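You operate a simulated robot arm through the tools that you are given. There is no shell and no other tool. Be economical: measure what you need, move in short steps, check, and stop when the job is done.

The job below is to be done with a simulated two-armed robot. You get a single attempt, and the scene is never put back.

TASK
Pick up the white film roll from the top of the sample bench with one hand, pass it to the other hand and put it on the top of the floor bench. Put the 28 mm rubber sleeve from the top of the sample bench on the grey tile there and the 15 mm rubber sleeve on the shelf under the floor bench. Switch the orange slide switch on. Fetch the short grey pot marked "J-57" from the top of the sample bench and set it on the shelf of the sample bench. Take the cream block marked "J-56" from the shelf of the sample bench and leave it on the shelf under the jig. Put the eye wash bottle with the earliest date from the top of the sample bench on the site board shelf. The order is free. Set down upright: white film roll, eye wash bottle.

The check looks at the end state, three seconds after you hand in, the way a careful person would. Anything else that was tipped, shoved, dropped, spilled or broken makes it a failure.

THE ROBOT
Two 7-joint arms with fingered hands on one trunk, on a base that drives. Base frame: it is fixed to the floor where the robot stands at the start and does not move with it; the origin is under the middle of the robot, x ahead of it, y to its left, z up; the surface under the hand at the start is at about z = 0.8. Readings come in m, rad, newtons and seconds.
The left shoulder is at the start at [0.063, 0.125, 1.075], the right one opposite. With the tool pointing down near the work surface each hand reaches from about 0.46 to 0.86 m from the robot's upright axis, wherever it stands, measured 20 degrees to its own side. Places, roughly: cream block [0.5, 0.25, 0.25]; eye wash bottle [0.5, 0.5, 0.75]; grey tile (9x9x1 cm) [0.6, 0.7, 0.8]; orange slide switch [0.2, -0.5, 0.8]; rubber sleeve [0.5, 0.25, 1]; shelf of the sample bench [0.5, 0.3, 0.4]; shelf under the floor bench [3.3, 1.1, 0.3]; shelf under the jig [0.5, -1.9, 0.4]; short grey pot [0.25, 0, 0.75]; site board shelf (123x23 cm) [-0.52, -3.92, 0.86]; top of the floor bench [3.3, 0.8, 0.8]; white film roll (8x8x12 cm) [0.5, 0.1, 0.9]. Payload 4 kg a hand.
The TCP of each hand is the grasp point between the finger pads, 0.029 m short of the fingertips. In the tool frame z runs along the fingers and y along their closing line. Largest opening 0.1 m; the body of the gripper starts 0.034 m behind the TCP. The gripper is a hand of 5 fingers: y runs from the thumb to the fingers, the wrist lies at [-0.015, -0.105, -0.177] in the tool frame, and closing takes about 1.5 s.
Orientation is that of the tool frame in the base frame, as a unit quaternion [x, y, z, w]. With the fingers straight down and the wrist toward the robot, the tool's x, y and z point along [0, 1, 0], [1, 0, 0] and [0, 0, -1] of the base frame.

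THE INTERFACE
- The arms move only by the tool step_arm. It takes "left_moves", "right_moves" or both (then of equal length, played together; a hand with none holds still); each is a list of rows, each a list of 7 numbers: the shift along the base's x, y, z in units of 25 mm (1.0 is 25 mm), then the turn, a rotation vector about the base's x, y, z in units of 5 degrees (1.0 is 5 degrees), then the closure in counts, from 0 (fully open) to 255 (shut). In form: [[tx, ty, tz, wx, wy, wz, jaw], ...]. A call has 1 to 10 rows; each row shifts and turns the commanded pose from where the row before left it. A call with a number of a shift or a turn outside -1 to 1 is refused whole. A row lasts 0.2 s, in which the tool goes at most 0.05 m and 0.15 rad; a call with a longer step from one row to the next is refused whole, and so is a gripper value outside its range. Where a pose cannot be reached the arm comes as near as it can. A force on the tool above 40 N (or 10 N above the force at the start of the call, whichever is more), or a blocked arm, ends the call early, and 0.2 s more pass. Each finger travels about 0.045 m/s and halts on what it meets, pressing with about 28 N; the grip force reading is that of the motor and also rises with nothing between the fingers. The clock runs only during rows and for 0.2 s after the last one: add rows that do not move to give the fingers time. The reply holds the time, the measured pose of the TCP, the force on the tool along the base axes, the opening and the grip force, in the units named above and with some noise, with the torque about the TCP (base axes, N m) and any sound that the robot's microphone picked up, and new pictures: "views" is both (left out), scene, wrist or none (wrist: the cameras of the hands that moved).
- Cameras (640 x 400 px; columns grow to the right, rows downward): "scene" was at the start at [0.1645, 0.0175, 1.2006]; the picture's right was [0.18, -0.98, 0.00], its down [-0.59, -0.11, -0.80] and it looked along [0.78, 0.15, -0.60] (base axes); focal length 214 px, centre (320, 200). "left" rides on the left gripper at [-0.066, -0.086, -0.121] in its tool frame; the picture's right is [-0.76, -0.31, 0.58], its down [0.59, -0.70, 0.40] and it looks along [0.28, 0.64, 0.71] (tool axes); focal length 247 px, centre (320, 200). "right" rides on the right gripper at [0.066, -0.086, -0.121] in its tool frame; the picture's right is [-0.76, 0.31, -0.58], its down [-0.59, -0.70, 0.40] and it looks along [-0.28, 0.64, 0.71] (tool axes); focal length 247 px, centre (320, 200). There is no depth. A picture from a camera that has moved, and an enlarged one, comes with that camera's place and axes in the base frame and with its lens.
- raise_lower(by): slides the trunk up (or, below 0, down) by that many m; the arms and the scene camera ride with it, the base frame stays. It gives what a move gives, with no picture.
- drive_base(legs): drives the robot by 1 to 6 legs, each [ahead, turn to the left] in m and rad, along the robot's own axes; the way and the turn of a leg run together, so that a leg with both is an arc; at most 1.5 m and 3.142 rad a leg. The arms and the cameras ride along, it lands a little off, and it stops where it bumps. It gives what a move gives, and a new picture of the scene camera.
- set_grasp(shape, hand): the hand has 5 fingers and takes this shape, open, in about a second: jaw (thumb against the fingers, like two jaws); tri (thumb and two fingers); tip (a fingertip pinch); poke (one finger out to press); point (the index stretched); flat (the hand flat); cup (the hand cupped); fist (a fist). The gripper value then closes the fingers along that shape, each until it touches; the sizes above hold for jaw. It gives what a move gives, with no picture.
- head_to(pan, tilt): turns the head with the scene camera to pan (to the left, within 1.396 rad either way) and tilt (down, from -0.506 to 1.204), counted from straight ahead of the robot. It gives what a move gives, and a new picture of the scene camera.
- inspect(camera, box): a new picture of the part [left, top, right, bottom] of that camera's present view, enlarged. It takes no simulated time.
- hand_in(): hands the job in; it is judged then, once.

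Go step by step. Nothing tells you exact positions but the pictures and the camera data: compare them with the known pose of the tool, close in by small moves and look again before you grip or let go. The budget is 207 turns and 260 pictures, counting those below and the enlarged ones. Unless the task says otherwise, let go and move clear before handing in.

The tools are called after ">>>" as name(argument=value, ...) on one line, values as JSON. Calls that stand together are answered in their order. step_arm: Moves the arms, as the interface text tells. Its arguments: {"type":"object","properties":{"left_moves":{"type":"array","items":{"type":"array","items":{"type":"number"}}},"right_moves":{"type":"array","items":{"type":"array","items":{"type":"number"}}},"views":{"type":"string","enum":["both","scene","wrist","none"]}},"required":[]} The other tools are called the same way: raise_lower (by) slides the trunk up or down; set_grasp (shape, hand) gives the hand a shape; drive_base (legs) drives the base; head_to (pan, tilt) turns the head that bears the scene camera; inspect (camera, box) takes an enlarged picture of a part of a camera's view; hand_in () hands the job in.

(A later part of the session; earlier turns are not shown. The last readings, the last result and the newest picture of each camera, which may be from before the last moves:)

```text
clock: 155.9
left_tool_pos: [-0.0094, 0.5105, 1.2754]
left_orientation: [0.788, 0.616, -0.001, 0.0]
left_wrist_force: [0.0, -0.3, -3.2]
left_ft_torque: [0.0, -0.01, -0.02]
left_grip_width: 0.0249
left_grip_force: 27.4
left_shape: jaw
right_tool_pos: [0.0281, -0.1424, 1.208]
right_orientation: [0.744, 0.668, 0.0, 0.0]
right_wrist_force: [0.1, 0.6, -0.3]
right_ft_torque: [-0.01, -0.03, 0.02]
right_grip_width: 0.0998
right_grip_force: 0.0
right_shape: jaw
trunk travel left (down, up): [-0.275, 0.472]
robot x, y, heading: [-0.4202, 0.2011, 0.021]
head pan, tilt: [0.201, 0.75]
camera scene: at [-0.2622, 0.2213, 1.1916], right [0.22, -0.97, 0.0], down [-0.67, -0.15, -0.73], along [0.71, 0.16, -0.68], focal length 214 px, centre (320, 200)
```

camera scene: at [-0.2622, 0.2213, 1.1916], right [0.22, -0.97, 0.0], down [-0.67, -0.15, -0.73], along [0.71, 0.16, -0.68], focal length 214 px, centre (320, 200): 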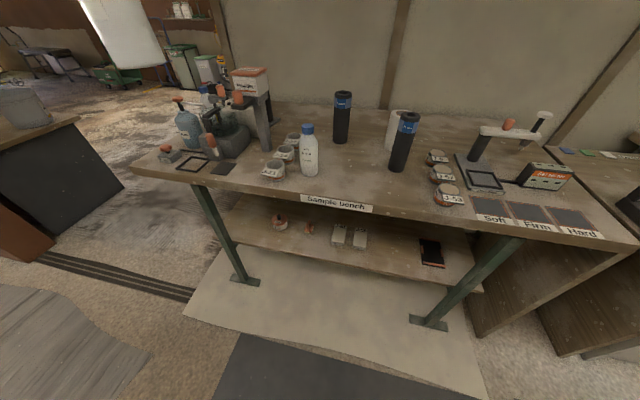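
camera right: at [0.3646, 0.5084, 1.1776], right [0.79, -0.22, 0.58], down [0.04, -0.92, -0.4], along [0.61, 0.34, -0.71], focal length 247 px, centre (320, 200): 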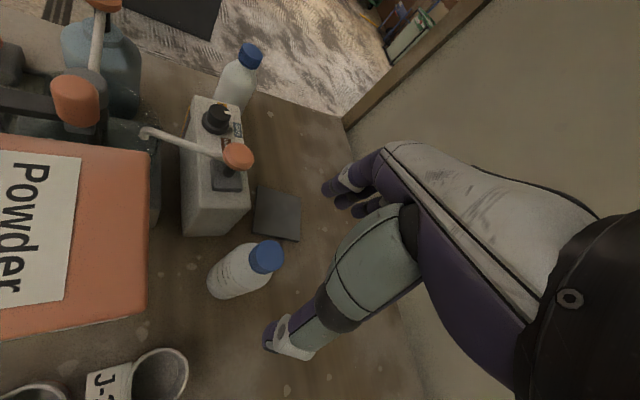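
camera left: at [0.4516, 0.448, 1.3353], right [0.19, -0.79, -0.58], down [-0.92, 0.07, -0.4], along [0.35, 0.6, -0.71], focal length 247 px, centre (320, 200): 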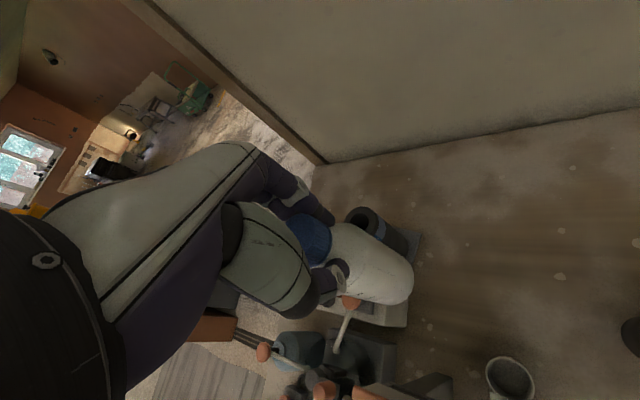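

>>> inspect(camera="left", box=[180, 150, 480, 360])

>>> inspect(camera="scene", box=[210, 200, 470, 290])

>>> inspect(camera="scene", box=[380, 90, 520, 220])

```text
1.90 times, centred on (330, 255) of left
camera zoom: at [-0.109, 0.4681, 1.3973], right [-0.48, -0.66, -0.58], down [-0.54, 0.74, -0.4], along [0.69, 0.12, -0.71], focal length 470 px, centre (301, 95)
```

zoom: 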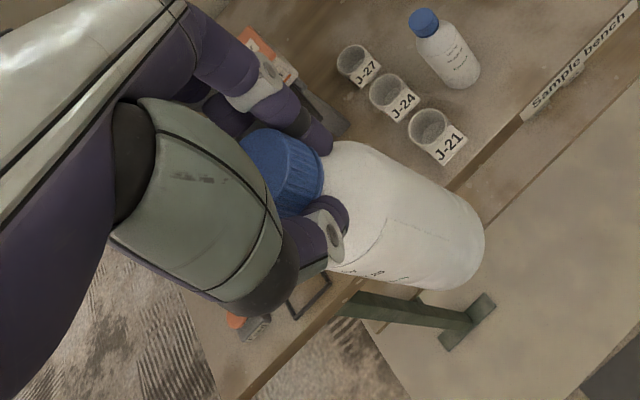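

```text
2.46 times, centred on (340, 245) of scene
camera zoom: at [-0.2622, 0.2213, 1.1916], right [0.22, -0.97, 0.0], down [-0.67, -0.15, -0.73], along [0.71, 0.16, -0.68], focal length 528 px, centre (271, 89)
```

zoom: 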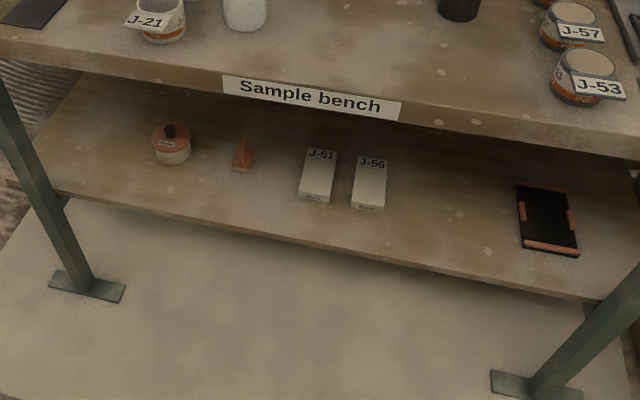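

```text
3.08 times, centred on (450, 155) of scene
camera zoom: at [-0.2622, 0.2213, 1.1916], right [0.22, -0.97, 0.0], down [-0.67, -0.15, -0.73], along [0.71, 0.16, -0.68], focal length 660 px, centre (-80, 338)
```

zoom: 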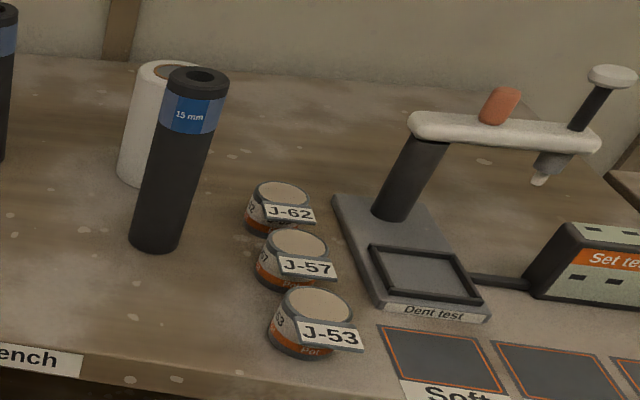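

The bottle is held under the cap. The pots lie in a row along x, so the right hand must close along y; I turn it while moving in.

>>> step_arm(right_moves=[[0, -0.2, 0, 0, 0, 1, 0], [0, -0.2, 0, 0, 0, 1, 0], [0, -0.2, 0, 0, 0, 1, 0], [0, 0, 0, 0, 0, 1, 0], [0, 0, 0, 0, 0, 1, 0], [0, 0, 0, 0, 0, 1, 0], [0, 0, 0, 0, 0, 1, 0], [0, 0, 0, 0, 0, 1, 0], [0, 0, 0, 0, 0, 1, 0], [0, 0, 0, 0, 0, 1, 0]], views="none")

>>> step_arm(right_moves=[[0, 0, 0, 0, 0, 1, 0], [0, 0, 0, 0, 0, 1, 0], [0, 0, 0, 0, 0, 1, 0], [0, 0, 0, 0, 0, 1, 0], [0, 0, 0, 0, 0, 1, 0], [0, 0, 0, 0, 0, 1, 0], [0, 0, 0, 0, 0, 1, 0], [0, 0, 0, 0, 0, 1, 0], [0, 0, 0, 0, 0, 1, 0]], views="none")

>>> drive_base(legs=[[0.15, -0.02]])

```text
clock: 158.1
left_tool_pos: [-0.0088, 0.5111, 1.2753]
left_orientation: [0.787, 0.617, -0.001, 0.0]
left_wrist_force: [0.1, 0.1, -2.4]
left_ft_torque: [-0.01, 0.01, 0.03]
left_grip_width: 0.0244
left_grip_force: 28.1
left_shape: jaw
right_tool_pos: [-0.0075, -0.0982, 1.2036]
right_orientation: [0.393, 0.92, 0.0, -0.001]
right_wrist_force: [0.0, -0.4, -0.4]
right_ft_torque: [0.0, 0.0, 0.0]
right_grip_width: 0.1001
right_grip_force: 0.0
right_shape: jaw
right hand out of reach, approached as far as the arm can: row 7, 8, 9, 10
trunk travel left (down, up): [-0.275, 0.472]
robot x, y, heading: [-0.4233, 0.2011, 0.026]
head pan, tilt: [0.201, 0.75]
```

```text
clock: 160.1
left_tool_pos: [-0.0086, 0.5109, 1.2756]
left_orientation: [0.787, 0.617, -0.001, 0.0]
left_wrist_force: [-1.3, -0.2, -2.9]
left_ft_torque: [-0.01, 0.0, 0.0]
left_grip_width: 0.0249
left_grip_force: 28.1
left_shape: jaw
right_tool_pos: [-0.1121, 0.0235, 1.1985]
right_orientation: [0.011, 1.0, 0.0, -0.001]
right_wrist_force: [-0.4, -0.7, -0.1]
right_ft_torque: [-0.01, 0.0, 0.03]
right_grip_width: 0.0997
right_grip_force: 0.1
right_shape: jaw
right hand out of reach, approached as far as the arm can: row 1, 2, 3, 4, 5, 6, 7, 8, 9
trunk travel left (down, up): [-0.275, 0.472]
robot x, y, heading: [-0.4247, 0.2032, 0.026]
head pan, tilt: [0.201, 0.75]
```

```text
clock: 161.4
left_tool_pos: [0.1469, 0.5033, 1.2742]
left_orientation: [0.793, 0.61, -0.001, 0.001]
left_wrist_force: [1.3, -0.2, -2.2]
left_ft_torque: [0.02, 0.06, -0.01]
left_grip_width: 0.0247
left_grip_force: 28.2
left_shape: jaw
right_tool_pos: [0.0364, 0.0192, 1.1969]
right_orientation: [0.022, 1.0, 0.0, -0.001]
right_wrist_force: [0.3, 0.6, 0.1]
right_ft_torque: [0.03, 0.0, -0.01]
right_grip_width: 0.0999
right_grip_force: 0.1
right_shape: jaw
trunk travel left (down, up): [-0.275, 0.472]
robot x, y, heading: [-0.2691, 0.203, 0.003]
head pan, tilt: [0.201, 0.75]
camera scene: at [-0.1118, 0.2205, 1.1915], right [0.2, -0.98, 0.0], down [-0.67, -0.14, -0.73], along [0.71, 0.15, -0.68], focal length 214 px, centre (320, 200)
```

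scene: 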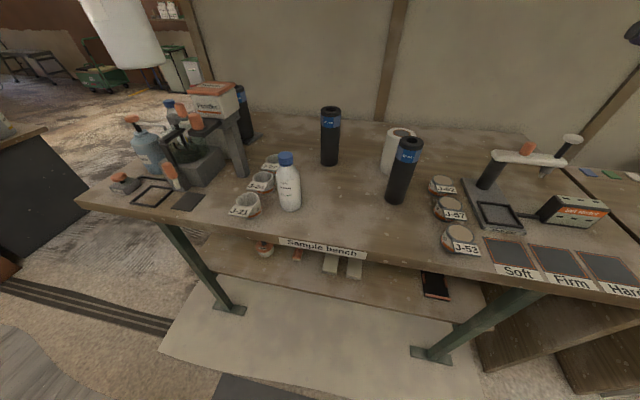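

That hand orientation is only reachable with the base turned. I move to the right-front of the pots, facing diagonally left.

>>> step_arm(right_moves=[[0, -0.3, 0.3, 0, 0, -1, 0], [0, -0.3, 0.3, 0, 0, -1, 0], [0, -0.3, 0, 0, 0, -1, 0], [0, -0.3, 0, 0, 0, -1, 0], [0, -0.3, 0, 0, 0, -1, 0], [0, 0, 0, 0, 0, -1, 0], [0, 0, 0, 0, 0, -1, 0], [0, 0, 0, 0, 0, -1, 0], [0, 0, 0, 0, 0, -1, 0], [0, 0, 0, 0, 0, 0, 0]], views="none")

>>> drive_base(legs=[[0, -1.57], [0.45, 0], [0, 2.355]])

>>> head_to(pan=-0.3, tilt=0.8)

```text
clock: 163.6
left_tool_pos: [0.1457, 0.5047, 1.2749]
left_orientation: [0.793, 0.609, -0.002, -0.001]
left_wrist_force: [0.0, -0.7, -2.9]
left_ft_torque: [0.02, -0.01, 0.01]
left_grip_width: 0.0246
left_grip_force: 28.5
left_shape: jaw
right_tool_pos: [0.0343, -0.0186, 1.2128]
right_orientation: [0.403, 0.915, -0.001, 0.0]
right_wrist_force: [0.1, 0.3, 0.1]
right_ft_torque: [0.0, -0.01, 0.02]
right_grip_width: 0.1
right_grip_force: 0.1
right_shape: jaw
trunk travel left (down, up): [-0.275, 0.472]
robot x, y, heading: [-0.2733, 0.2022, 0.006]
head pan, tilt: [0.201, 0.75]
```

```text
clock: 176.0
left_tool_pos: [-0.1733, 0.2586, 1.2743]
left_orientation: [0.514, 0.858, -0.001, 0.0]
left_wrist_force: [0.2, -0.4, -2.9]
left_ft_torque: [-0.01, 0.0, 0.01]
left_grip_width: 0.0239
left_grip_force: 27.9
left_shape: jaw
right_tool_pos: [0.1014, -0.1998, 1.2132]
right_orientation: [0.039, 0.999, 0.0, -0.001]
right_wrist_force: [0.0, 0.4, 0.2]
right_ft_torque: [0.03, 0.0, 0.01]
right_grip_width: 0.1001
right_grip_force: 0.1
right_shape: jaw
trunk travel left (down, up): [-0.275, 0.472]
robot x, y, heading: [-0.2735, -0.2453, 0.752]
head pan, tilt: [0.201, 0.75]
camera scene: at [-0.1679, -0.1261, 1.1916], right [0.82, -0.58, 0.0], down [-0.39, -0.56, -0.73], along [0.42, 0.6, -0.68], focal length 214 px, centre (320, 200)
```

scene: 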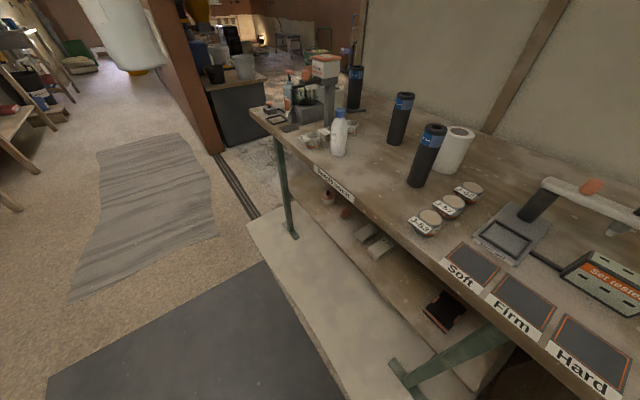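

```text
clock: 176.9
left_tool_pos: [-0.1743, 0.2589, 1.2747]
left_orientation: [0.515, 0.857, -0.001, 0.0]
left_wrist_force: [0.1, -0.9, -2.4]
left_ft_torque: [-0.04, -0.01, -0.01]
left_grip_width: 0.0241
left_grip_force: 27.8
left_shape: jaw
right_tool_pos: [0.1014, -0.1998, 1.2126]
right_orientation: [0.039, 0.999, 0.0, -0.001]
right_wrist_force: [-0.6, -0.7, -0.2]
right_ft_torque: [-0.01, 0.0, 0.0]
right_grip_width: 0.1002
right_grip_force: 0.0
right_shape: jaw
trunk travel left (down, up): [-0.275, 0.472]
robot x, y, heading: [-0.2697, -0.2481, 0.756]
head pan, tilt: [-0.3, 0.799]
camera scene: at [-0.1432, -0.1583, 1.1877], right [0.44, -0.9, 0.0], down [-0.64, -0.32, -0.7], along [0.63, 0.31, -0.72], focal length 214 px, centre (320, 200)
```

scene: 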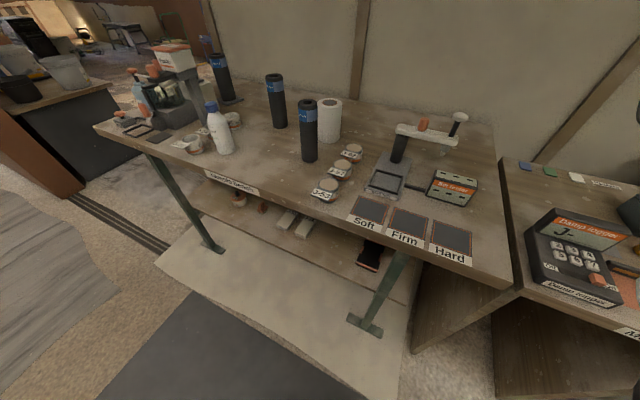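

>>> step_arm(right_moves=[[0.8, 0.9, -0.4, 0, 0, 0.2, 0], [0.8, 0.9, -0.4, 0, 0, 0.2, 0], [0.8, 0.9, -0.4, 0, 0, 0.2, 0], [0.9, 0.9, -0.4, 0, 0, 0.2, 0], [0.9, 0.9, -0.4, 0, 0, 0, 0], [0.9, 0.9, -0.4, 0, 0, 0, 0], [0.9, 1, -0.4, 0, 0, 0, 0], [0.9, 1, -0.4, 0, 0, 0, 0], [0.15, 0.3, -1, 0, 0, 0, 0], [0, 0, 0, 0, 0, 0, 0]], views="both")

```text
clock: 179.1
left_tool_pos: [-0.1741, 0.2584, 1.2755]
left_orientation: [0.515, 0.857, -0.001, 0.0]
left_wrist_force: [0.1, 0.4, -2.2]
left_ft_torque: [-0.05, 0.02, -0.01]
left_grip_width: 0.0241
left_grip_force: 28.0
left_shape: jaw
right_tool_pos: [0.2303, -0.0633, 1.143]
right_orientation: [0.007, 1.0, 0.001, -0.002]
right_wrist_force: [0.3, -0.7, -0.7]
right_ft_torque: [-0.01, -0.02, 0.04]
right_grip_width: 0.1001
right_grip_force: 0.1
right_shape: jaw
right hand out of reach, approached as far as the arm can: row 7, 8, 9
trunk travel left (down, up): [-0.275, 0.472]
robot x, y, heading: [-0.2766, -0.251, 0.756]
head pan, tilt: [-0.3, 0.799]
camera scene: at [-0.143, -0.1583, 1.1876], right [0.44, -0.9, 0.0], down [-0.64, -0.31, -0.7], along [0.63, 0.31, -0.72], focal length 214 px, centre (320, 200)
camera right: at [0.1641, -0.1475, 1.2639], right [0.76, 0.3, 0.57], down [0.58, -0.71, -0.4], along [0.29, 0.64, -0.71], focal length 247 px, centre (320, 200)
```

scene: 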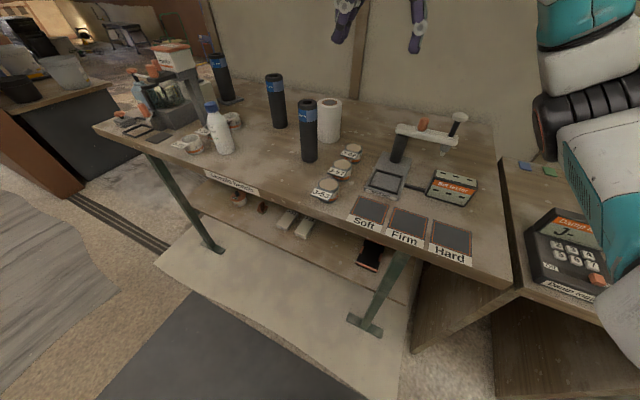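
right: 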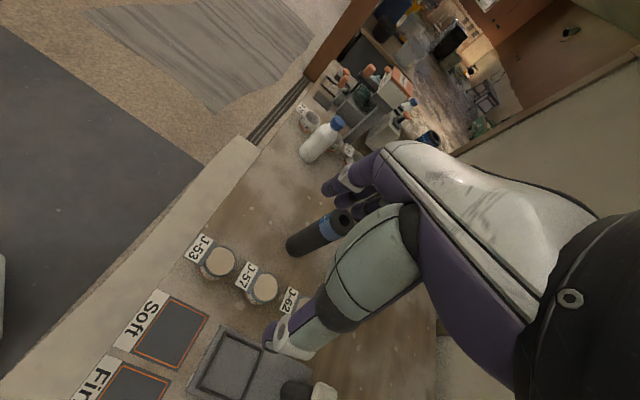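

>>> drive_base(legs=[[0.13, 0]])

>>> step_arm(right_moves=[[0, 0, -1, 0, 0, 0, 0], [0, 0, -1, 0, 0, 0, 0], [0, 0, -1, 0, 0, 0, 0], [0, 0, 0, 0, 0, 0, 0]], views="both")

```text
clock: 180.4
left_tool_pos: [-0.0781, 0.3485, 1.274]
left_orientation: [0.513, 0.858, -0.001, -0.001]
left_wrist_force: [0.3, 0.4, -2.9]
left_ft_torque: [-0.04, 0.03, 0.0]
left_grip_width: 0.0241
left_grip_force: 28.1
left_shape: jaw
right_tool_pos: [0.3253, 0.027, 1.143]
right_orientation: [0.005, 1.0, 0.0, -0.003]
right_wrist_force: [0.1, 0.3, -0.4]
right_ft_torque: [-0.03, 0.04, -0.01]
right_grip_width: 0.0999
right_grip_force: 0.1
right_shape: jaw
trunk travel left (down, up): [-0.275, 0.472]
robot x, y, heading: [-0.1803, -0.1623, 0.758]
head pan, tilt: [-0.3, 0.799]
camera scene: at [-0.0476, -0.0681, 1.1874], right [0.44, -0.9, 0.0], down [-0.64, -0.32, -0.7], along [0.63, 0.31, -0.72], focal length 214 px, centre (320, 200)
```

scene: 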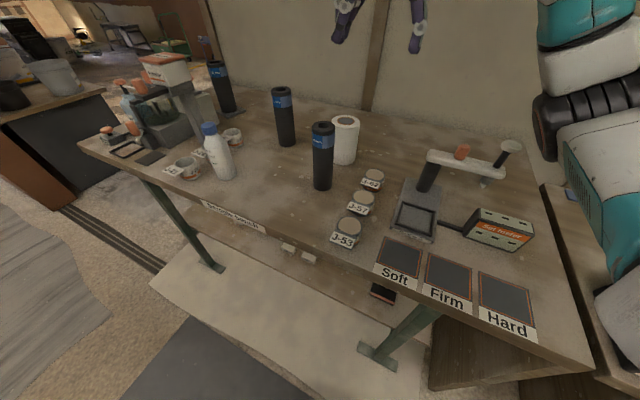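

```text
clock: 181.4
left_tool_pos: [-0.0795, 0.348, 1.2749]
left_orientation: [0.514, 0.858, -0.001, 0.0]
left_wrist_force: [0.1, -1.0, -2.3]
left_ft_torque: [-0.02, -0.02, 0.03]
left_grip_width: 0.0242
left_grip_force: 28.0
left_shape: jaw
right_tool_pos: [0.3226, 0.0237, 1.1083]
right_orientation: [0.007, 1.0, 0.001, -0.002]
right_wrist_force: [-0.8, 0.2, -0.5]
right_ft_torque: [-0.03, 0.02, 0.0]
right_grip_width: 0.0997
right_grip_force: 0.0
right_shape: jaw
right hand out of reach, approached as far as the arm can: row 1, 2, 3
trunk travel left (down, up): [-0.275, 0.472]
robot x, y, heading: [-0.1838, -0.1598, 0.756]
head pan, tilt: [-0.3, 0.799]
camera scene: at [-0.0485, -0.0692, 1.1877], right [0.44, -0.9, 0.0], down [-0.64, -0.32, -0.7], along [0.63, 0.31, -0.72], focal length 214 px, centre (320, 200)
camera right: at [0.2558, -0.0613, 1.2286], right [0.76, 0.3, 0.57], down [0.58, -0.71, -0.4], along [0.29, 0.64, -0.71], focal length 247 px, centre (320, 200)
```

scene: 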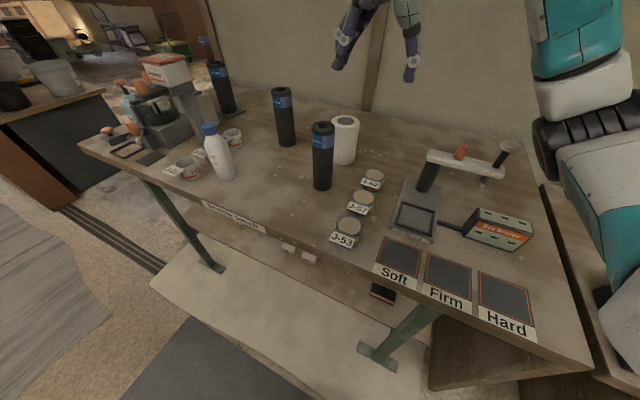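
right: 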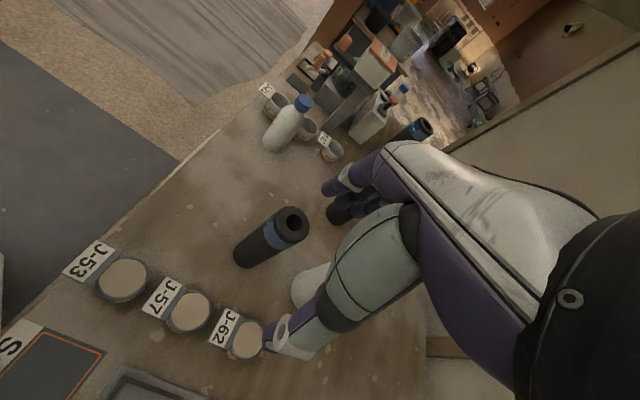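

>>> step_arm(right_moves=[[-0.4, -0.6, 0, 0, 0, 0, 30], [-0.4, -0.6, 0, 0, 0, 0, 30], [0, 0, -1, 0, 0, 0, 30], [0, 0, -1, 0, 0, 0, 30], [0, 0, -1, 0, 0, 0, 30], [0, 0, -1, 0, 0, 0, 30], [0, 0, 0, 0, 0, 0, 30]], views="both")

```text
clock: 183.0
left_tool_pos: [-0.0796, 0.3479, 1.2747]
left_orientation: [0.514, 0.858, 0.0, 0.001]
left_wrist_force: [0.1, -0.2, -3.0]
left_ft_torque: [-0.01, -0.05, 0.0]
left_grip_width: 0.024
left_grip_force: 28.6
left_shape: jaw
right_tool_pos: [0.3025, -0.0059, 1.032]
right_orientation: [0.005, 1.0, 0.001, -0.003]
right_wrist_force: [-0.1, -0.1, -0.5]
right_ft_torque: [-0.03, 0.02, -0.04]
right_grip_width: 0.0882
right_grip_force: 0.1
right_shape: jaw
right hand out of reach, approached as far as the arm can: row 6
trunk travel left (down, up): [-0.275, 0.472]
robot x, y, heading: [-0.1773, -0.1584, 0.757]
head pan, tilt: [-0.3, 0.799]
camera scene: at [-0.0486, -0.0692, 1.1877], right [0.44, -0.9, 0.0], down [-0.64, -0.32, -0.7], along [0.63, 0.31, -0.72], focal length 214 px, centre (320, 200)
camera right: at [0.2356, -0.0912, 1.1531], right [0.76, 0.3, 0.57], down [0.58, -0.71, -0.4], along [0.29, 0.64, -0.71], focal length 247 px, centre (320, 200)
```

scene: 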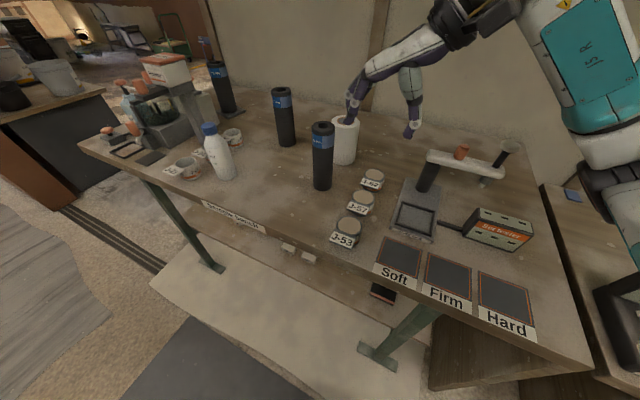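
right: 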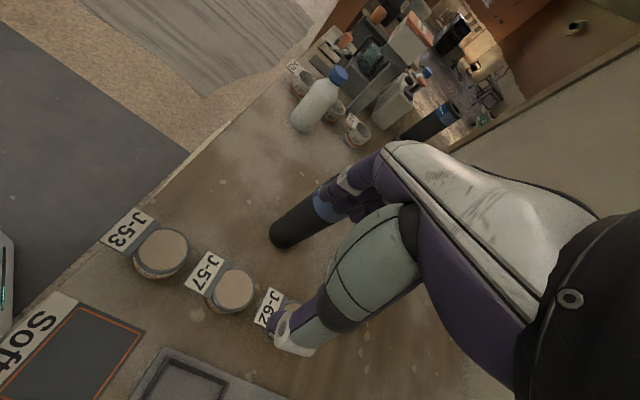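

The arm is near its limit here, so I lower with the trunk instead.

>>> raise_lower(by=-0.12)

>>> step_arm(right_moves=[[0, 0, 0, 0, 0, 0, 30]], views="both")

```text
clock: 184.5
left_tool_pos: [-0.0896, 0.3449, 1.1602]
left_orientation: [0.514, 0.858, 0.003, 0.004]
left_wrist_force: [0.6, -1.0, -2.6]
left_ft_torque: [-0.02, 0.01, 0.01]
left_grip_width: 0.024
left_grip_force: 28.0
left_shape: jaw
right_tool_pos: [0.2976, -0.0115, 0.9267]
right_orientation: [0.013, 1.0, 0.003, 0.011]
right_wrist_force: [0.4, 0.8, -0.6]
right_ft_torque: [-0.01, -0.06, -0.01]
right_grip_width: 0.0884
right_grip_force: 0.1
right_shape: jaw
trunk travel left (down, up): [-0.155, 0.592]
robot x, y, heading: [-0.1795, -0.1592, 0.756]
head pan, tilt: [-0.3, 0.799]
```

```text
clock: 184.9
left_tool_pos: [-0.0903, 0.3456, 1.1583]
left_orientation: [0.514, 0.858, 0.002, 0.004]
left_wrist_force: [0.2, -0.7, -3.4]
left_ft_torque: [-0.02, 0.03, -0.02]
left_grip_width: 0.024
left_grip_force: 27.9
left_shape: jaw
right_tool_pos: [0.2969, -0.0128, 0.9241]
right_orientation: [0.014, 1.0, 0.002, 0.012]
right_wrist_force: [-0.4, 0.5, -0.3]
right_ft_torque: [0.0, 0.0, -0.01]
right_grip_width: 0.0882
right_grip_force: 0.1
right_shape: jaw
trunk travel left (down, up): [-0.155, 0.592]
robot x, y, heading: [-0.176, -0.1613, 0.753]
head pan, tilt: [-0.3, 0.799]
camera scene: at [-0.0272, -0.0409, 1.066], right [0.44, -0.9, 0.0], down [-0.64, -0.31, -0.7], along [0.63, 0.31, -0.71], focal length 214 px, centre (320, 200)
camera right: at [0.2262, -0.0969, 1.0432], right [0.75, 0.28, 0.6], down [0.58, -0.72, -0.39], along [0.32, 0.64, -0.7], focal length 247 px, centre (320, 200)
```

scene: 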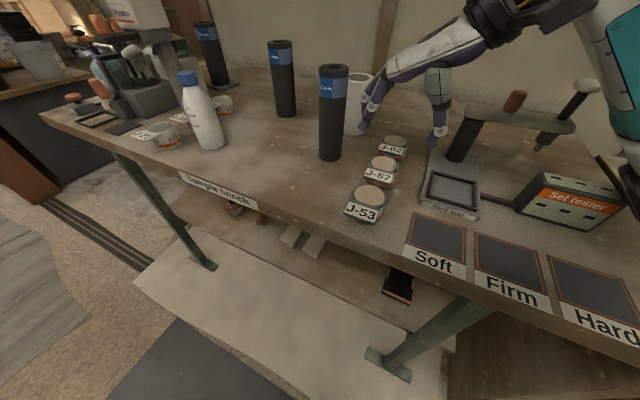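
right: 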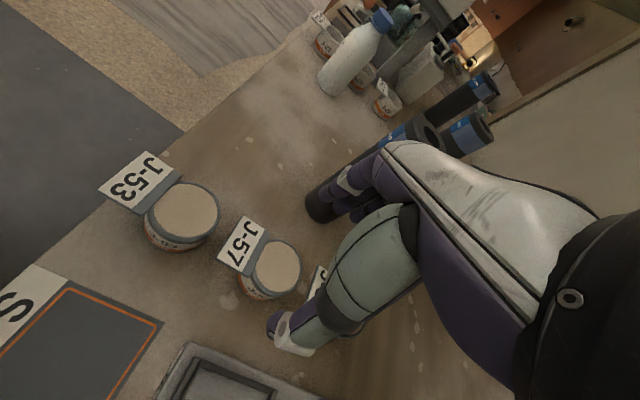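

>>> step_arm(right_moves=[[0.2, 0.2, -0.6, 0, 0, 0, 30], [0.1, 0, -0.7, 0, 0, 0, 30], [0, 0, -0.7, 0, 0, 0, 30], [0, 0, 0, 0, 0, 0, 30]], views="both")

```text
clock: 185.9
left_tool_pos: [-0.0932, 0.3485, 1.157]
left_orientation: [0.513, 0.858, 0.002, 0.007]
left_wrist_force: [0.3, 1.1, -2.5]
left_ft_torque: [-0.09, -0.01, -0.01]
left_grip_width: 0.0241
left_grip_force: 27.6
left_shape: jaw
right_tool_pos: [0.3077, -0.0061, 0.8843]
right_orientation: [0.017, 1.0, 0.005, 0.021]
right_wrist_force: [-0.7, 1.0, -1.1]
right_ft_torque: [0.02, -0.01, -0.02]
right_grip_width: 0.0885
right_grip_force: 0.1
right_shape: jaw
trunk travel left (down, up): [-0.155, 0.592]
robot x, y, heading: [-0.1761, -0.1568, 0.751]
head pan, tilt: [-0.3, 0.799]
camera scene: at [-0.0296, -0.037, 1.0668], right [0.44, -0.9, 0.01], down [-0.63, -0.32, -0.7], along [0.64, 0.3, -0.71], focal length 214 px, centre (320, 200)
camera right: at [0.233, -0.09, 1.0006], right [0.74, 0.28, 0.61], down [0.58, -0.72, -0.38], along [0.34, 0.64, -0.69], focal length 247 px, centre (320, 200)
```

scene: 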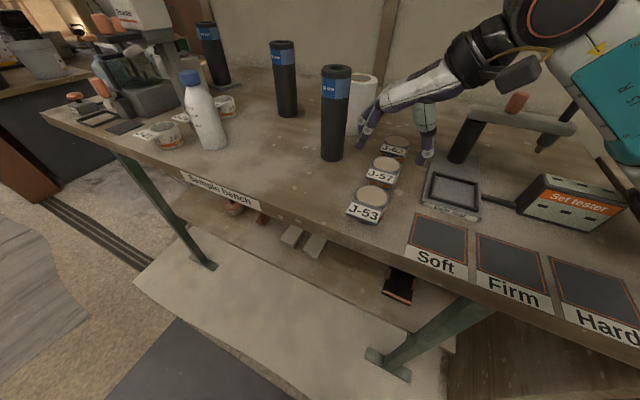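
right: 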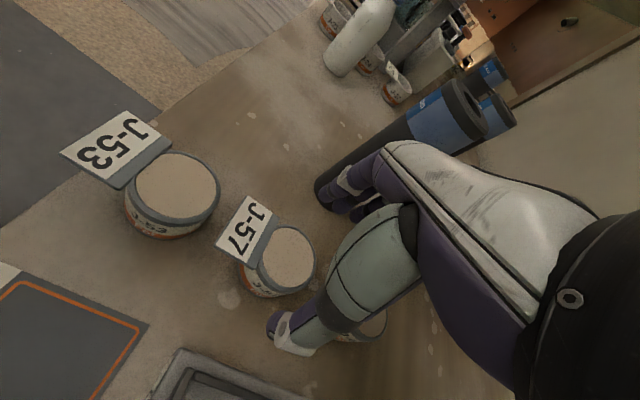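

The pose is drifting slightly; I check the right elbow for contact.

>>> head_to(pan=-0.95, tilt=0.7)

```text
clock: 186.9
left_tool_pos: [-0.0924, 0.3484, 1.1571]
left_orientation: [0.514, 0.858, 0.0, 0.007]
left_wrist_force: [0.1, 0.6, -3.3]
left_ft_torque: [-0.06, 0.0, -0.01]
left_grip_width: 0.0243
left_grip_force: 28.1
left_shape: jaw
right_tool_pos: [0.3083, -0.0058, 0.883]
right_orientation: [0.019, 1.0, 0.005, 0.021]
right_wrist_force: [-0.3, -0.5, 0.1]
right_ft_torque: [-0.02, 0.02, 0.02]
right_grip_width: 0.0885
right_grip_force: 0.2
right_shape: jaw
trunk travel left (down, up): [-0.155, 0.592]
robot x, y, heading: [-0.1803, -0.1573, 0.753]
head pan, tilt: [-0.949, 0.7]
camera scene: at [-0.019, -0.0888, 1.0749], right [-0.19, -0.98, 0.0], down [-0.62, 0.12, -0.77], along [0.76, -0.15, -0.63], focal length 214 px, centre (320, 200)
```

scene: 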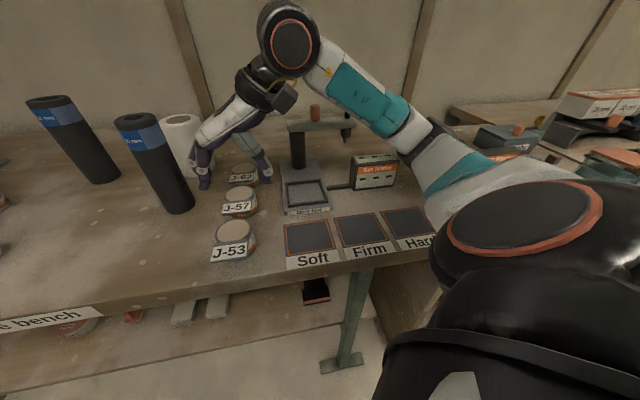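

Something seems to press on the arm; I raise the trunk back and check the area under the elbow.

>>> raise_lower(by=0.15)

>>> head_to(pan=-1.3, tilt=0.8)

```text
clock: 188.7
left_tool_pos: [-0.0791, 0.3483, 1.3042]
left_orientation: [0.514, 0.858, -0.002, 0.0]
left_wrist_force: [-0.2, 0.3, -2.3]
left_ft_torque: [-0.03, -0.01, -0.01]
left_grip_width: 0.0243
left_grip_force: 27.8
left_shape: jaw
right_tool_pos: [0.2863, -0.0248, 1.0678]
right_orientation: [0.009, 0.998, 0.049, 0.046]
right_wrist_force: [-0.3, 0.3, 0.4]
right_ft_torque: [-0.05, 0.03, -0.01]
right_grip_width: 0.0884
right_grip_force: 0.1
right_shape: jaw
trunk travel left (down, up): [-0.305, 0.442]
robot x, y, heading: [-0.1779, -0.1618, 0.757]
head pan, tilt: [-0.949, 0.7]
```

```text
clock: 189.5
left_tool_pos: [-0.0789, 0.3486, 1.3058]
left_orientation: [0.513, 0.858, -0.001, 0.001]
left_wrist_force: [0.1, -1.1, -1.2]
left_ft_torque: [-0.02, 0.04, -0.01]
left_grip_width: 0.0242
left_grip_force: 27.8
left_shape: jaw
right_tool_pos: [0.2858, -0.0241, 1.0678]
right_orientation: [0.009, 0.998, 0.049, 0.047]
right_wrist_force: [-0.6, 0.7, 0.3]
right_ft_torque: [-0.01, 0.0, 0.02]
right_grip_width: 0.0887
right_grip_force: 0.1
right_shape: jaw
trunk travel left (down, up): [-0.305, 0.442]
robot x, y, heading: [-0.1773, -0.1615, 0.755]
head pan, tilt: [-1.3, 0.799]
camera scene: at [-0.058, -0.1528, 1.2185], right [-0.52, -0.86, 0.0], down [-0.61, 0.37, -0.7], along [0.6, -0.36, -0.72], focal length 214 px, centre (320, 200)
```

scene: 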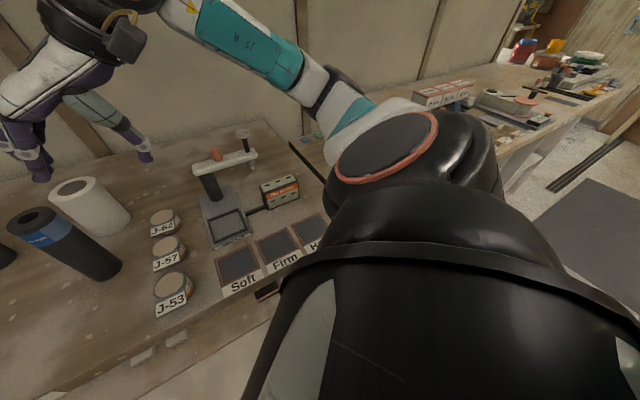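

>>> raise_lower(by=0.15)

>>> drive_base(legs=[[-0.35, 0]])

>>> head_to(pan=-0.8, tilt=0.6)

```text
clock: 191.2
left_tool_pos: [-0.0794, 0.3478, 1.4547]
left_orientation: [0.514, 0.858, -0.002, 0.0]
left_wrist_force: [-0.2, -0.2, -3.2]
left_ft_torque: [0.01, -0.01, -0.01]
left_grip_width: 0.0239
left_grip_force: 28.2
left_shape: jaw
right_tool_pos: [0.271, -0.0366, 1.2448]
right_orientation: [0.011, 0.995, 0.073, 0.071]
right_wrist_force: [0.3, 0.7, -0.5]
right_ft_torque: [0.0, 0.02, -0.01]
right_grip_width: 0.0884
right_grip_force: 0.0
right_shape: jaw
trunk travel left (down, up): [-0.455, 0.292]
robot x, y, heading: [-0.1797, -0.1603, 0.757]
head pan, tilt: [-1.3, 0.799]
```

```text
clock: 193.5
left_tool_pos: [-0.3354, 0.1065, 1.4541]
left_orientation: [0.512, 0.859, -0.001, 0.0]
left_wrist_force: [-0.3, 0.7, -4.2]
left_ft_torque: [0.01, 0.0, 0.01]
left_grip_width: 0.0242
left_grip_force: 27.5
left_shape: jaw
right_tool_pos: [0.0155, -0.2761, 1.2449]
right_orientation: [0.009, 0.995, 0.073, 0.071]
right_wrist_force: [-0.6, -0.2, 0.0]
right_ft_torque: [0.01, 0.01, 0.02]
right_grip_width: 0.0885
right_grip_force: 0.0
right_shape: jaw
trunk travel left (down, up): [-0.455, 0.292]
robot x, y, heading: [-0.4335, -0.4003, 0.759]
head pan, tilt: [-1.3, 0.799]
camera scene: at [-0.3357, -0.4133, 1.371], right [-0.52, -0.86, 0.0], down [-0.61, 0.37, -0.7], along [0.6, -0.36, -0.72], focal length 214 px, centre (320, 200)
```

scene: 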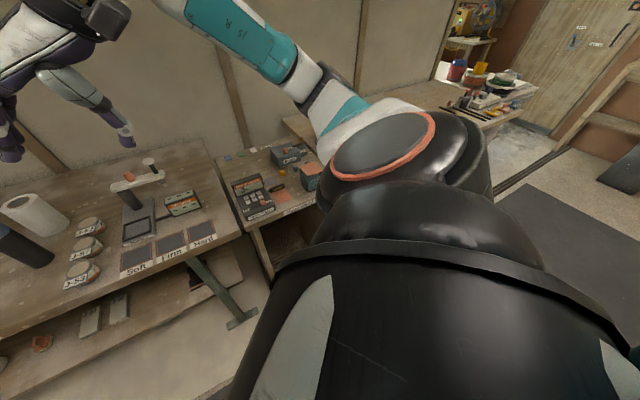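

```text
clock: 194.4
left_tool_pos: [-0.3369, 0.107, 1.4538]
left_orientation: [0.512, 0.859, -0.001, 0.001]
left_wrist_force: [0.2, 0.5, -2.9]
left_ft_torque: [-0.02, 0.01, -0.01]
left_grip_width: 0.0239
left_grip_force: 28.3
left_shape: jaw
right_tool_pos: [0.0159, -0.2761, 1.2432]
right_orientation: [0.01, 0.995, 0.073, 0.071]
right_wrist_force: [-0.2, -0.2, 0.0]
right_ft_torque: [0.0, 0.03, 0.0]
right_grip_width: 0.0884
right_grip_force: 0.0
right_shape: jaw
trunk travel left (down, up): [-0.455, 0.292]
robot x, y, heading: [-0.4336, -0.4, 0.759]
head pan, tilt: [-0.799, 0.6]
camera scene: at [-0.3163, -0.3752, 1.3879], right [-0.04, -1.0, 0.0], down [-0.56, 0.02, -0.82], along [0.82, -0.04, -0.57], focal length 214 px, centre (320, 200)
```

scene: 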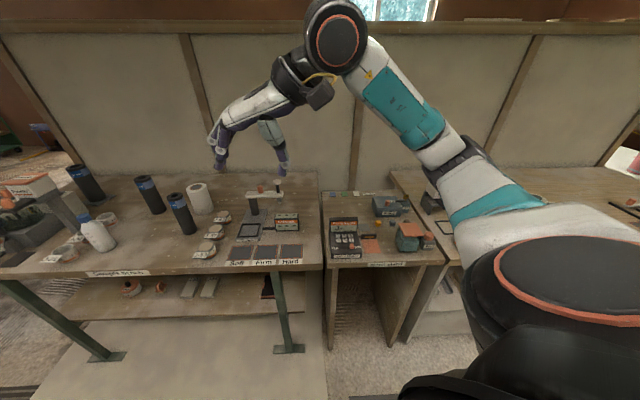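

>>> inspect(camera="scene", box=[180, 160, 330, 290])

>>> inspect(camera="scene", box=[310, 170, 470, 280])

```text
3.08 times, centred on (255, 225) of scene
camera zoom: at [-0.3163, -0.3752, 1.3879], right [-0.04, -1.0, 0.0], down [-0.56, 0.02, -0.82], along [0.82, -0.04, -0.57], focal length 660 px, centre (520, 123)
```

zoom: 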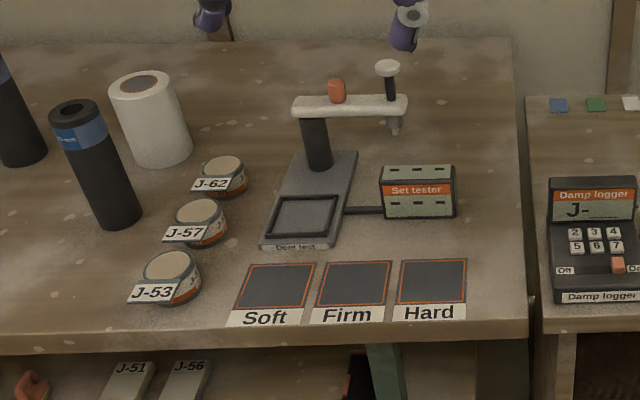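

```text
3.64 times, centred on (390, 225) of scene
camera zoom: at [-0.3163, -0.3752, 1.3879], right [-0.04, -1.0, 0.0], down [-0.56, 0.02, -0.82], along [0.82, -0.04, -0.57], focal length 780 px, centre (66, 109)
```

zoom: 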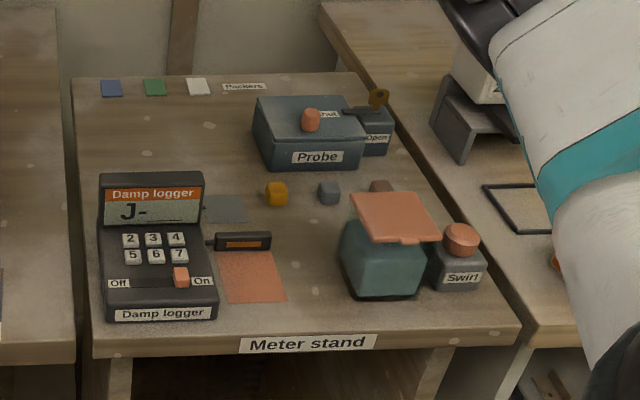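

Nothing was disturbed. I correct the hand and choose a better stance: facing along the bench so the hand orientation is easy.

>>> step_arm(right_moves=[[0, 0, 0, -0.56, 0.54, 0, 0], [0, 0, 0, -0.56, 0.54, 0, 0], [0, 0, 0, -0.56, 0.54, 0, 0], [0, 0, 0, 0, 0, -1, 0], [0, 0, 0, 0, 0, -1, 0], [0, 0, 0, 0, 0, -1, 0], [0, 0, 0, 0, 0, -1, 0], [0, 0, 0, 0, 0, -1, 0], [0, 0, 0, 0, 0, -1, 0], [0, 0, 0, 0, 0, 0, 0]], views="none")

>>> drive_base(legs=[[0, -0.58], [0.288, 0], [0, 1.13]])

>>> raise_lower(by=-0.1)

>>> head_to(pan=-0.5, tilt=0.8)

```text
clock: 196.6
left_tool_pos: [-0.3351, 0.1079, 1.4544]
left_orientation: [0.513, 0.859, -0.002, 0.0]
left_wrist_force: [0.6, -0.4, -2.5]
left_ft_torque: [-0.02, 0.03, 0.0]
left_grip_width: 0.0243
left_grip_force: 28.4
left_shape: jaw
right_tool_pos: [0.0169, -0.2763, 1.2443]
right_orientation: [0.27, 0.963, -0.001, 0.0]
right_wrist_force: [-0.1, 0.1, -0.1]
right_ft_torque: [0.0, -0.02, 0.0]
right_grip_width: 0.0997
right_grip_force: 0.0
right_shape: jaw
trunk travel left (down, up): [-0.455, 0.292]
robot x, y, heading: [-0.4381, -0.3942, 0.758]
head pan, tilt: [-0.799, 0.6]
```

```text
clock: 203.2
left_tool_pos: [-0.3336, 0.133, 1.4545]
left_orientation: [0.258, 0.966, -0.001, 0.0]
left_wrist_force: [0.3, -0.5, -3.2]
left_ft_torque: [0.0, 0.04, -0.02]
left_grip_width: 0.0239
left_grip_force: 27.5
left_shape: jaw
right_tool_pos: [0.1669, -0.0066, 1.2451]
right_orientation: [-0.005, 1.0, -0.002, 0.0]
right_wrist_force: [-0.5, -0.2, 0.2]
right_ft_torque: [0.0, 0.02, -0.02]
right_grip_width: 0.0997
right_grip_force: 0.0
right_shape: jaw
trunk travel left (down, up): [-0.455, 0.292]
robot x, y, heading: [-0.1509, -0.3495, 1.315]
head pan, tilt: [-0.799, 0.6]
camera scene: at [-0.0624, -0.267, 1.3879], right [0.49, -0.87, 0.0], down [-0.49, -0.28, -0.82], along [0.72, 0.4, -0.57], focal length 214 px, centre (320, 200)
```

scene: 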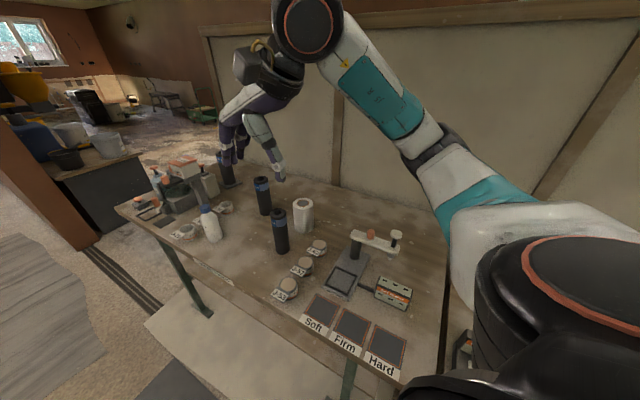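

```text
clock: 204.5
left_tool_pos: [-0.3338, 0.1332, 1.355]
left_orientation: [0.258, 0.966, -0.001, 0.002]
left_wrist_force: [0.6, -0.1, -2.6]
left_ft_torque: [-0.02, -0.01, -0.03]
left_grip_width: 0.0241
left_grip_force: 27.2
left_shape: jaw
right_tool_pos: [0.1673, -0.0069, 1.1458]
right_orientation: [-0.006, 1.0, -0.001, 0.0]
right_wrist_force: [1.0, -0.1, 0.5]
right_ft_torque: [0.01, 0.02, 0.03]
right_grip_width: 0.0999
right_grip_force: 0.1
right_shape: jaw
trunk travel left (down, up): [-0.355, 0.392]
robot x, y, heading: [-0.1532, -0.3499, 1.312]
head pan, tilt: [-0.799, 0.6]
```

```text
clock: 205.3
left_tool_pos: [-0.3331, 0.1336, 1.3554]
left_orientation: [0.258, 0.966, -0.001, 0.001]
left_wrist_force: [-0.5, 0.3, -2.3]
left_ft_torque: [0.0, 0.03, 0.02]
left_grip_width: 0.0241
left_grip_force: 28.2
left_shape: jaw
right_tool_pos: [0.1685, -0.0064, 1.1452]
right_orientation: [-0.005, 1.0, -0.001, 0.001]
right_wrist_force: [0.2, -0.1, -0.3]
right_ft_torque: [0.02, 0.0, -0.04]
right_grip_width: 0.0998
right_grip_force: 0.0
right_shape: jaw
trunk travel left (down, up): [-0.355, 0.392]
robot x, y, heading: [-0.1499, -0.3473, 1.314]
head pan, tilt: [-0.499, 0.799]
camera scene: at [-0.0794, -0.235, 1.2696], right [0.73, -0.69, 0.0], down [-0.49, -0.52, -0.7], along [0.48, 0.51, -0.72], focal length 214 px, centre (320, 200)
```

scene: 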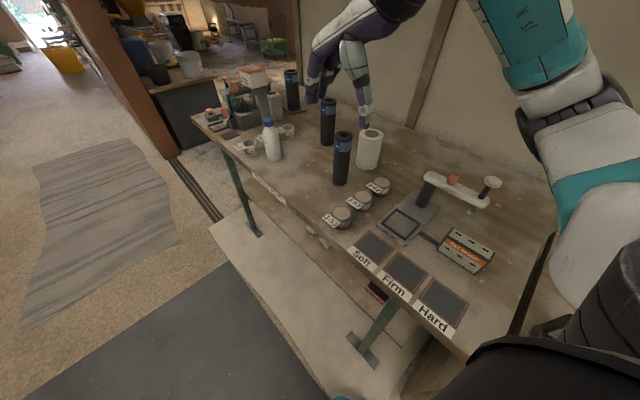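

>>> step_arm(right_moves=[[0.9, 0, -0.5, 0, 0, 0, 30], [0.9, 0, -0.5, 0, 0, 0, 30], [0.9, 0, -0.5, 0, 0, 0, 30], [0.9, 0, -0.5, 0, 0, 0, 30], [0.9, 0, -0.5, 0, 0, 0, 30], [0.9, 0, -0.5, 0, 0, 0, 30], [0, 0, -1, 0, 0, 0, 30], [0, 0, -1, 0, 0, 0, 30], [0, 0, 0, 0, 0, 0, 30]], views="both")

```text
clock: 207.3
left_tool_pos: [-0.3339, 0.133, 1.3546]
left_orientation: [0.258, 0.966, -0.002, 0.0]
left_wrist_force: [-0.2, 1.0, -2.3]
left_ft_torque: [-0.05, -0.01, -0.03]
left_grip_width: 0.0239
left_grip_force: 28.1
left_shape: jaw
right_tool_pos: [0.3034, -0.0078, 1.0205]
right_orientation: [-0.005, 1.0, -0.002, 0.001]
right_wrist_force: [0.1, 0.8, 0.1]
right_ft_torque: [0.02, -0.01, 0.03]
right_grip_width: 0.0885
right_grip_force: 0.1
right_shape: jaw
trunk travel left (down, up): [-0.355, 0.392]
robot x, y, heading: [-0.1507, -0.3476, 1.312]
head pan, tilt: [-0.499, 0.799]
camera scene: at [-0.0795, -0.235, 1.2696], right [0.73, -0.69, 0.0], down [-0.49, -0.52, -0.7], along [0.48, 0.51, -0.72], focal length 214 px, centre (320, 200)
camera right: at [0.2376, -0.0936, 1.1413], right [0.75, 0.32, 0.58], down [0.6, -0.7, -0.4], along [0.28, 0.64, -0.71], focal length 247 px, centre (320, 200)
```

scene: 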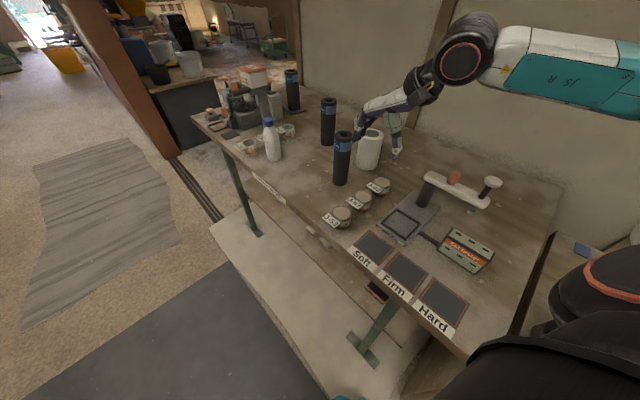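
right: 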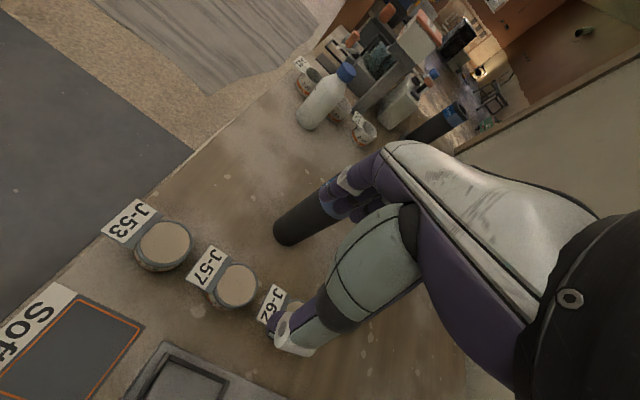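

>>> step_arm(right_moves=[[0.1, -0.1, -1, 0, 0, 0, 45], [0, 0, -1, 0, 0, 0, 45], [0, 0, -1, 0, 0, 0, 45], [0, 0, -1, 0, 0, 0, 45], [0, 0, -1, 0, 0, 0, 45], [0, 0, 0, 0, 0, 0, 45]], views="both")

```text
clock: 208.7
left_tool_pos: [-0.3341, 0.133, 1.3546]
left_orientation: [0.258, 0.966, -0.001, 0.001]
left_wrist_force: [-0.4, -0.3, -2.3]
left_ft_torque: [0.0, 0.02, 0.04]
left_grip_width: 0.0243
left_grip_force: 28.2
left_shape: jaw
right_tool_pos: [0.3057, -0.0095, 0.8945]
right_orientation: [-0.005, 1.0, -0.002, 0.001]
right_wrist_force: [0.3, -0.3, -0.1]
right_ft_torque: [0.0, 0.06, -0.02]
right_grip_width: 0.0827
right_grip_force: 0.0
right_shape: jaw
trunk travel left (down, up): [-0.355, 0.392]
robot x, y, heading: [-0.1499, -0.3524, 1.314]
head pan, tilt: [-0.499, 0.799]
camera scene: at [-0.0796, -0.235, 1.2696], right [0.73, -0.69, 0.0], down [-0.49, -0.52, -0.7], along [0.48, 0.51, -0.72], focal length 214 px, centre (320, 200)
camera right: at [0.24, -0.0958, 1.0147], right [0.75, 0.32, 0.58], down [0.6, -0.7, -0.4], along [0.28, 0.64, -0.71], focal length 247 px, centre (320, 200)
```

scene: 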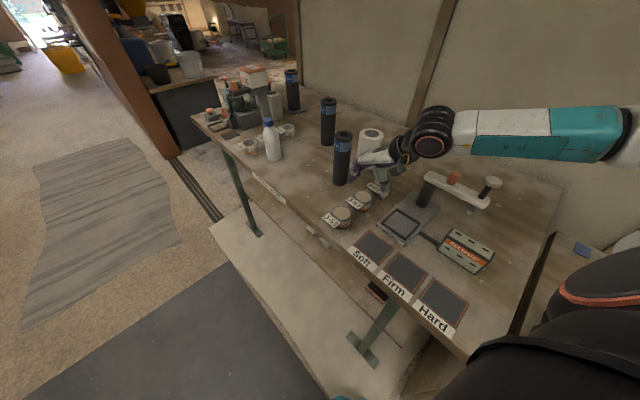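
right: 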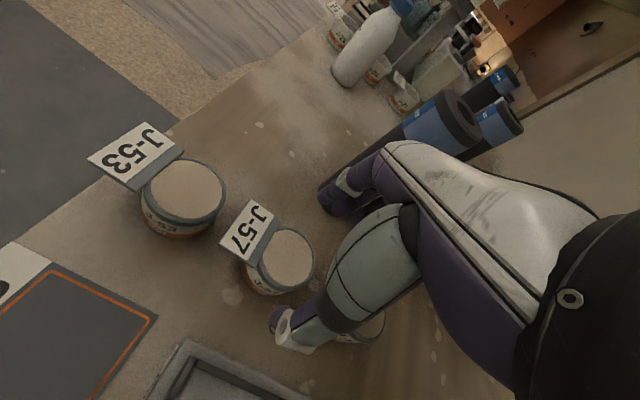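

>>> step_arm(right_moves=[[0, 0, -0.7, 0, 0, 0, 45], [0, 0, -0.7, 0, 0, 0, 45], [0, 0, -0.5, 0, 0, 0, 45], [0, 0, 0, 0, 0, 0, 45]], views="wrist")

>>> inspect(camera="scene", box=[300, 110, 470, 240])

```text
clock: 209.7
left_tool_pos: [-0.3332, 0.1327, 1.3547]
left_orientation: [0.258, 0.966, -0.001, 0.001]
left_wrist_force: [-1.0, 0.4, -3.2]
left_ft_torque: [-0.06, 0.03, 0.03]
left_grip_width: 0.024
left_grip_force: 28.2
left_shape: jaw
right_tool_pos: [0.3057, -0.0099, 0.8452]
right_orientation: [-0.005, 1.0, -0.002, 0.001]
right_wrist_force: [-0.2, 0.6, -0.4]
right_ft_torque: [0.01, 0.01, -0.01]
right_grip_width: 0.0828
right_grip_force: 0.0
right_shape: jaw
trunk travel left (down, up): [-0.355, 0.392]
robot x, y, heading: [-0.1501, -0.3496, 1.311]
head pan, tilt: [-0.499, 0.799]
camera right: at [0.2402, -0.0959, 0.9674], right [0.75, 0.32, 0.58], down [0.6, -0.7, -0.4], along [0.28, 0.64, -0.71], focal length 247 px, centre (320, 200)
```

right: 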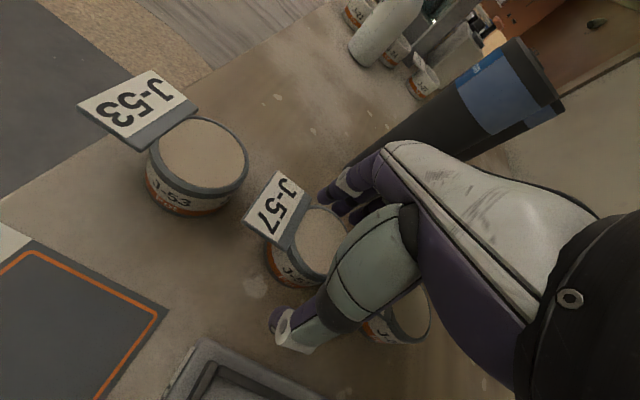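

```text
3.08 times, centred on (385, 175) of scene
camera zoom: at [-0.0795, -0.235, 1.2696], right [0.73, -0.69, 0.0], down [-0.49, -0.52, -0.7], along [0.48, 0.51, -0.72], focal length 660 px, centre (120, 277)
```

zoom: 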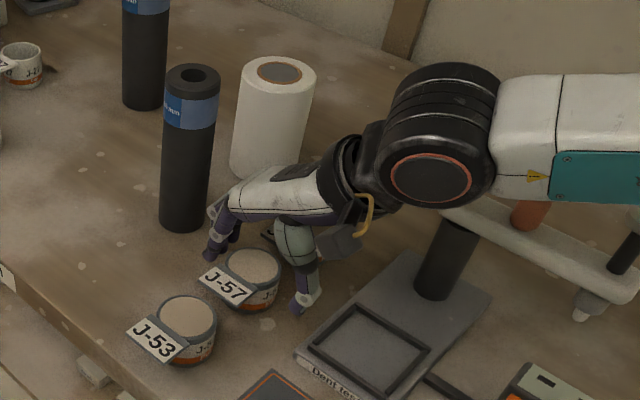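

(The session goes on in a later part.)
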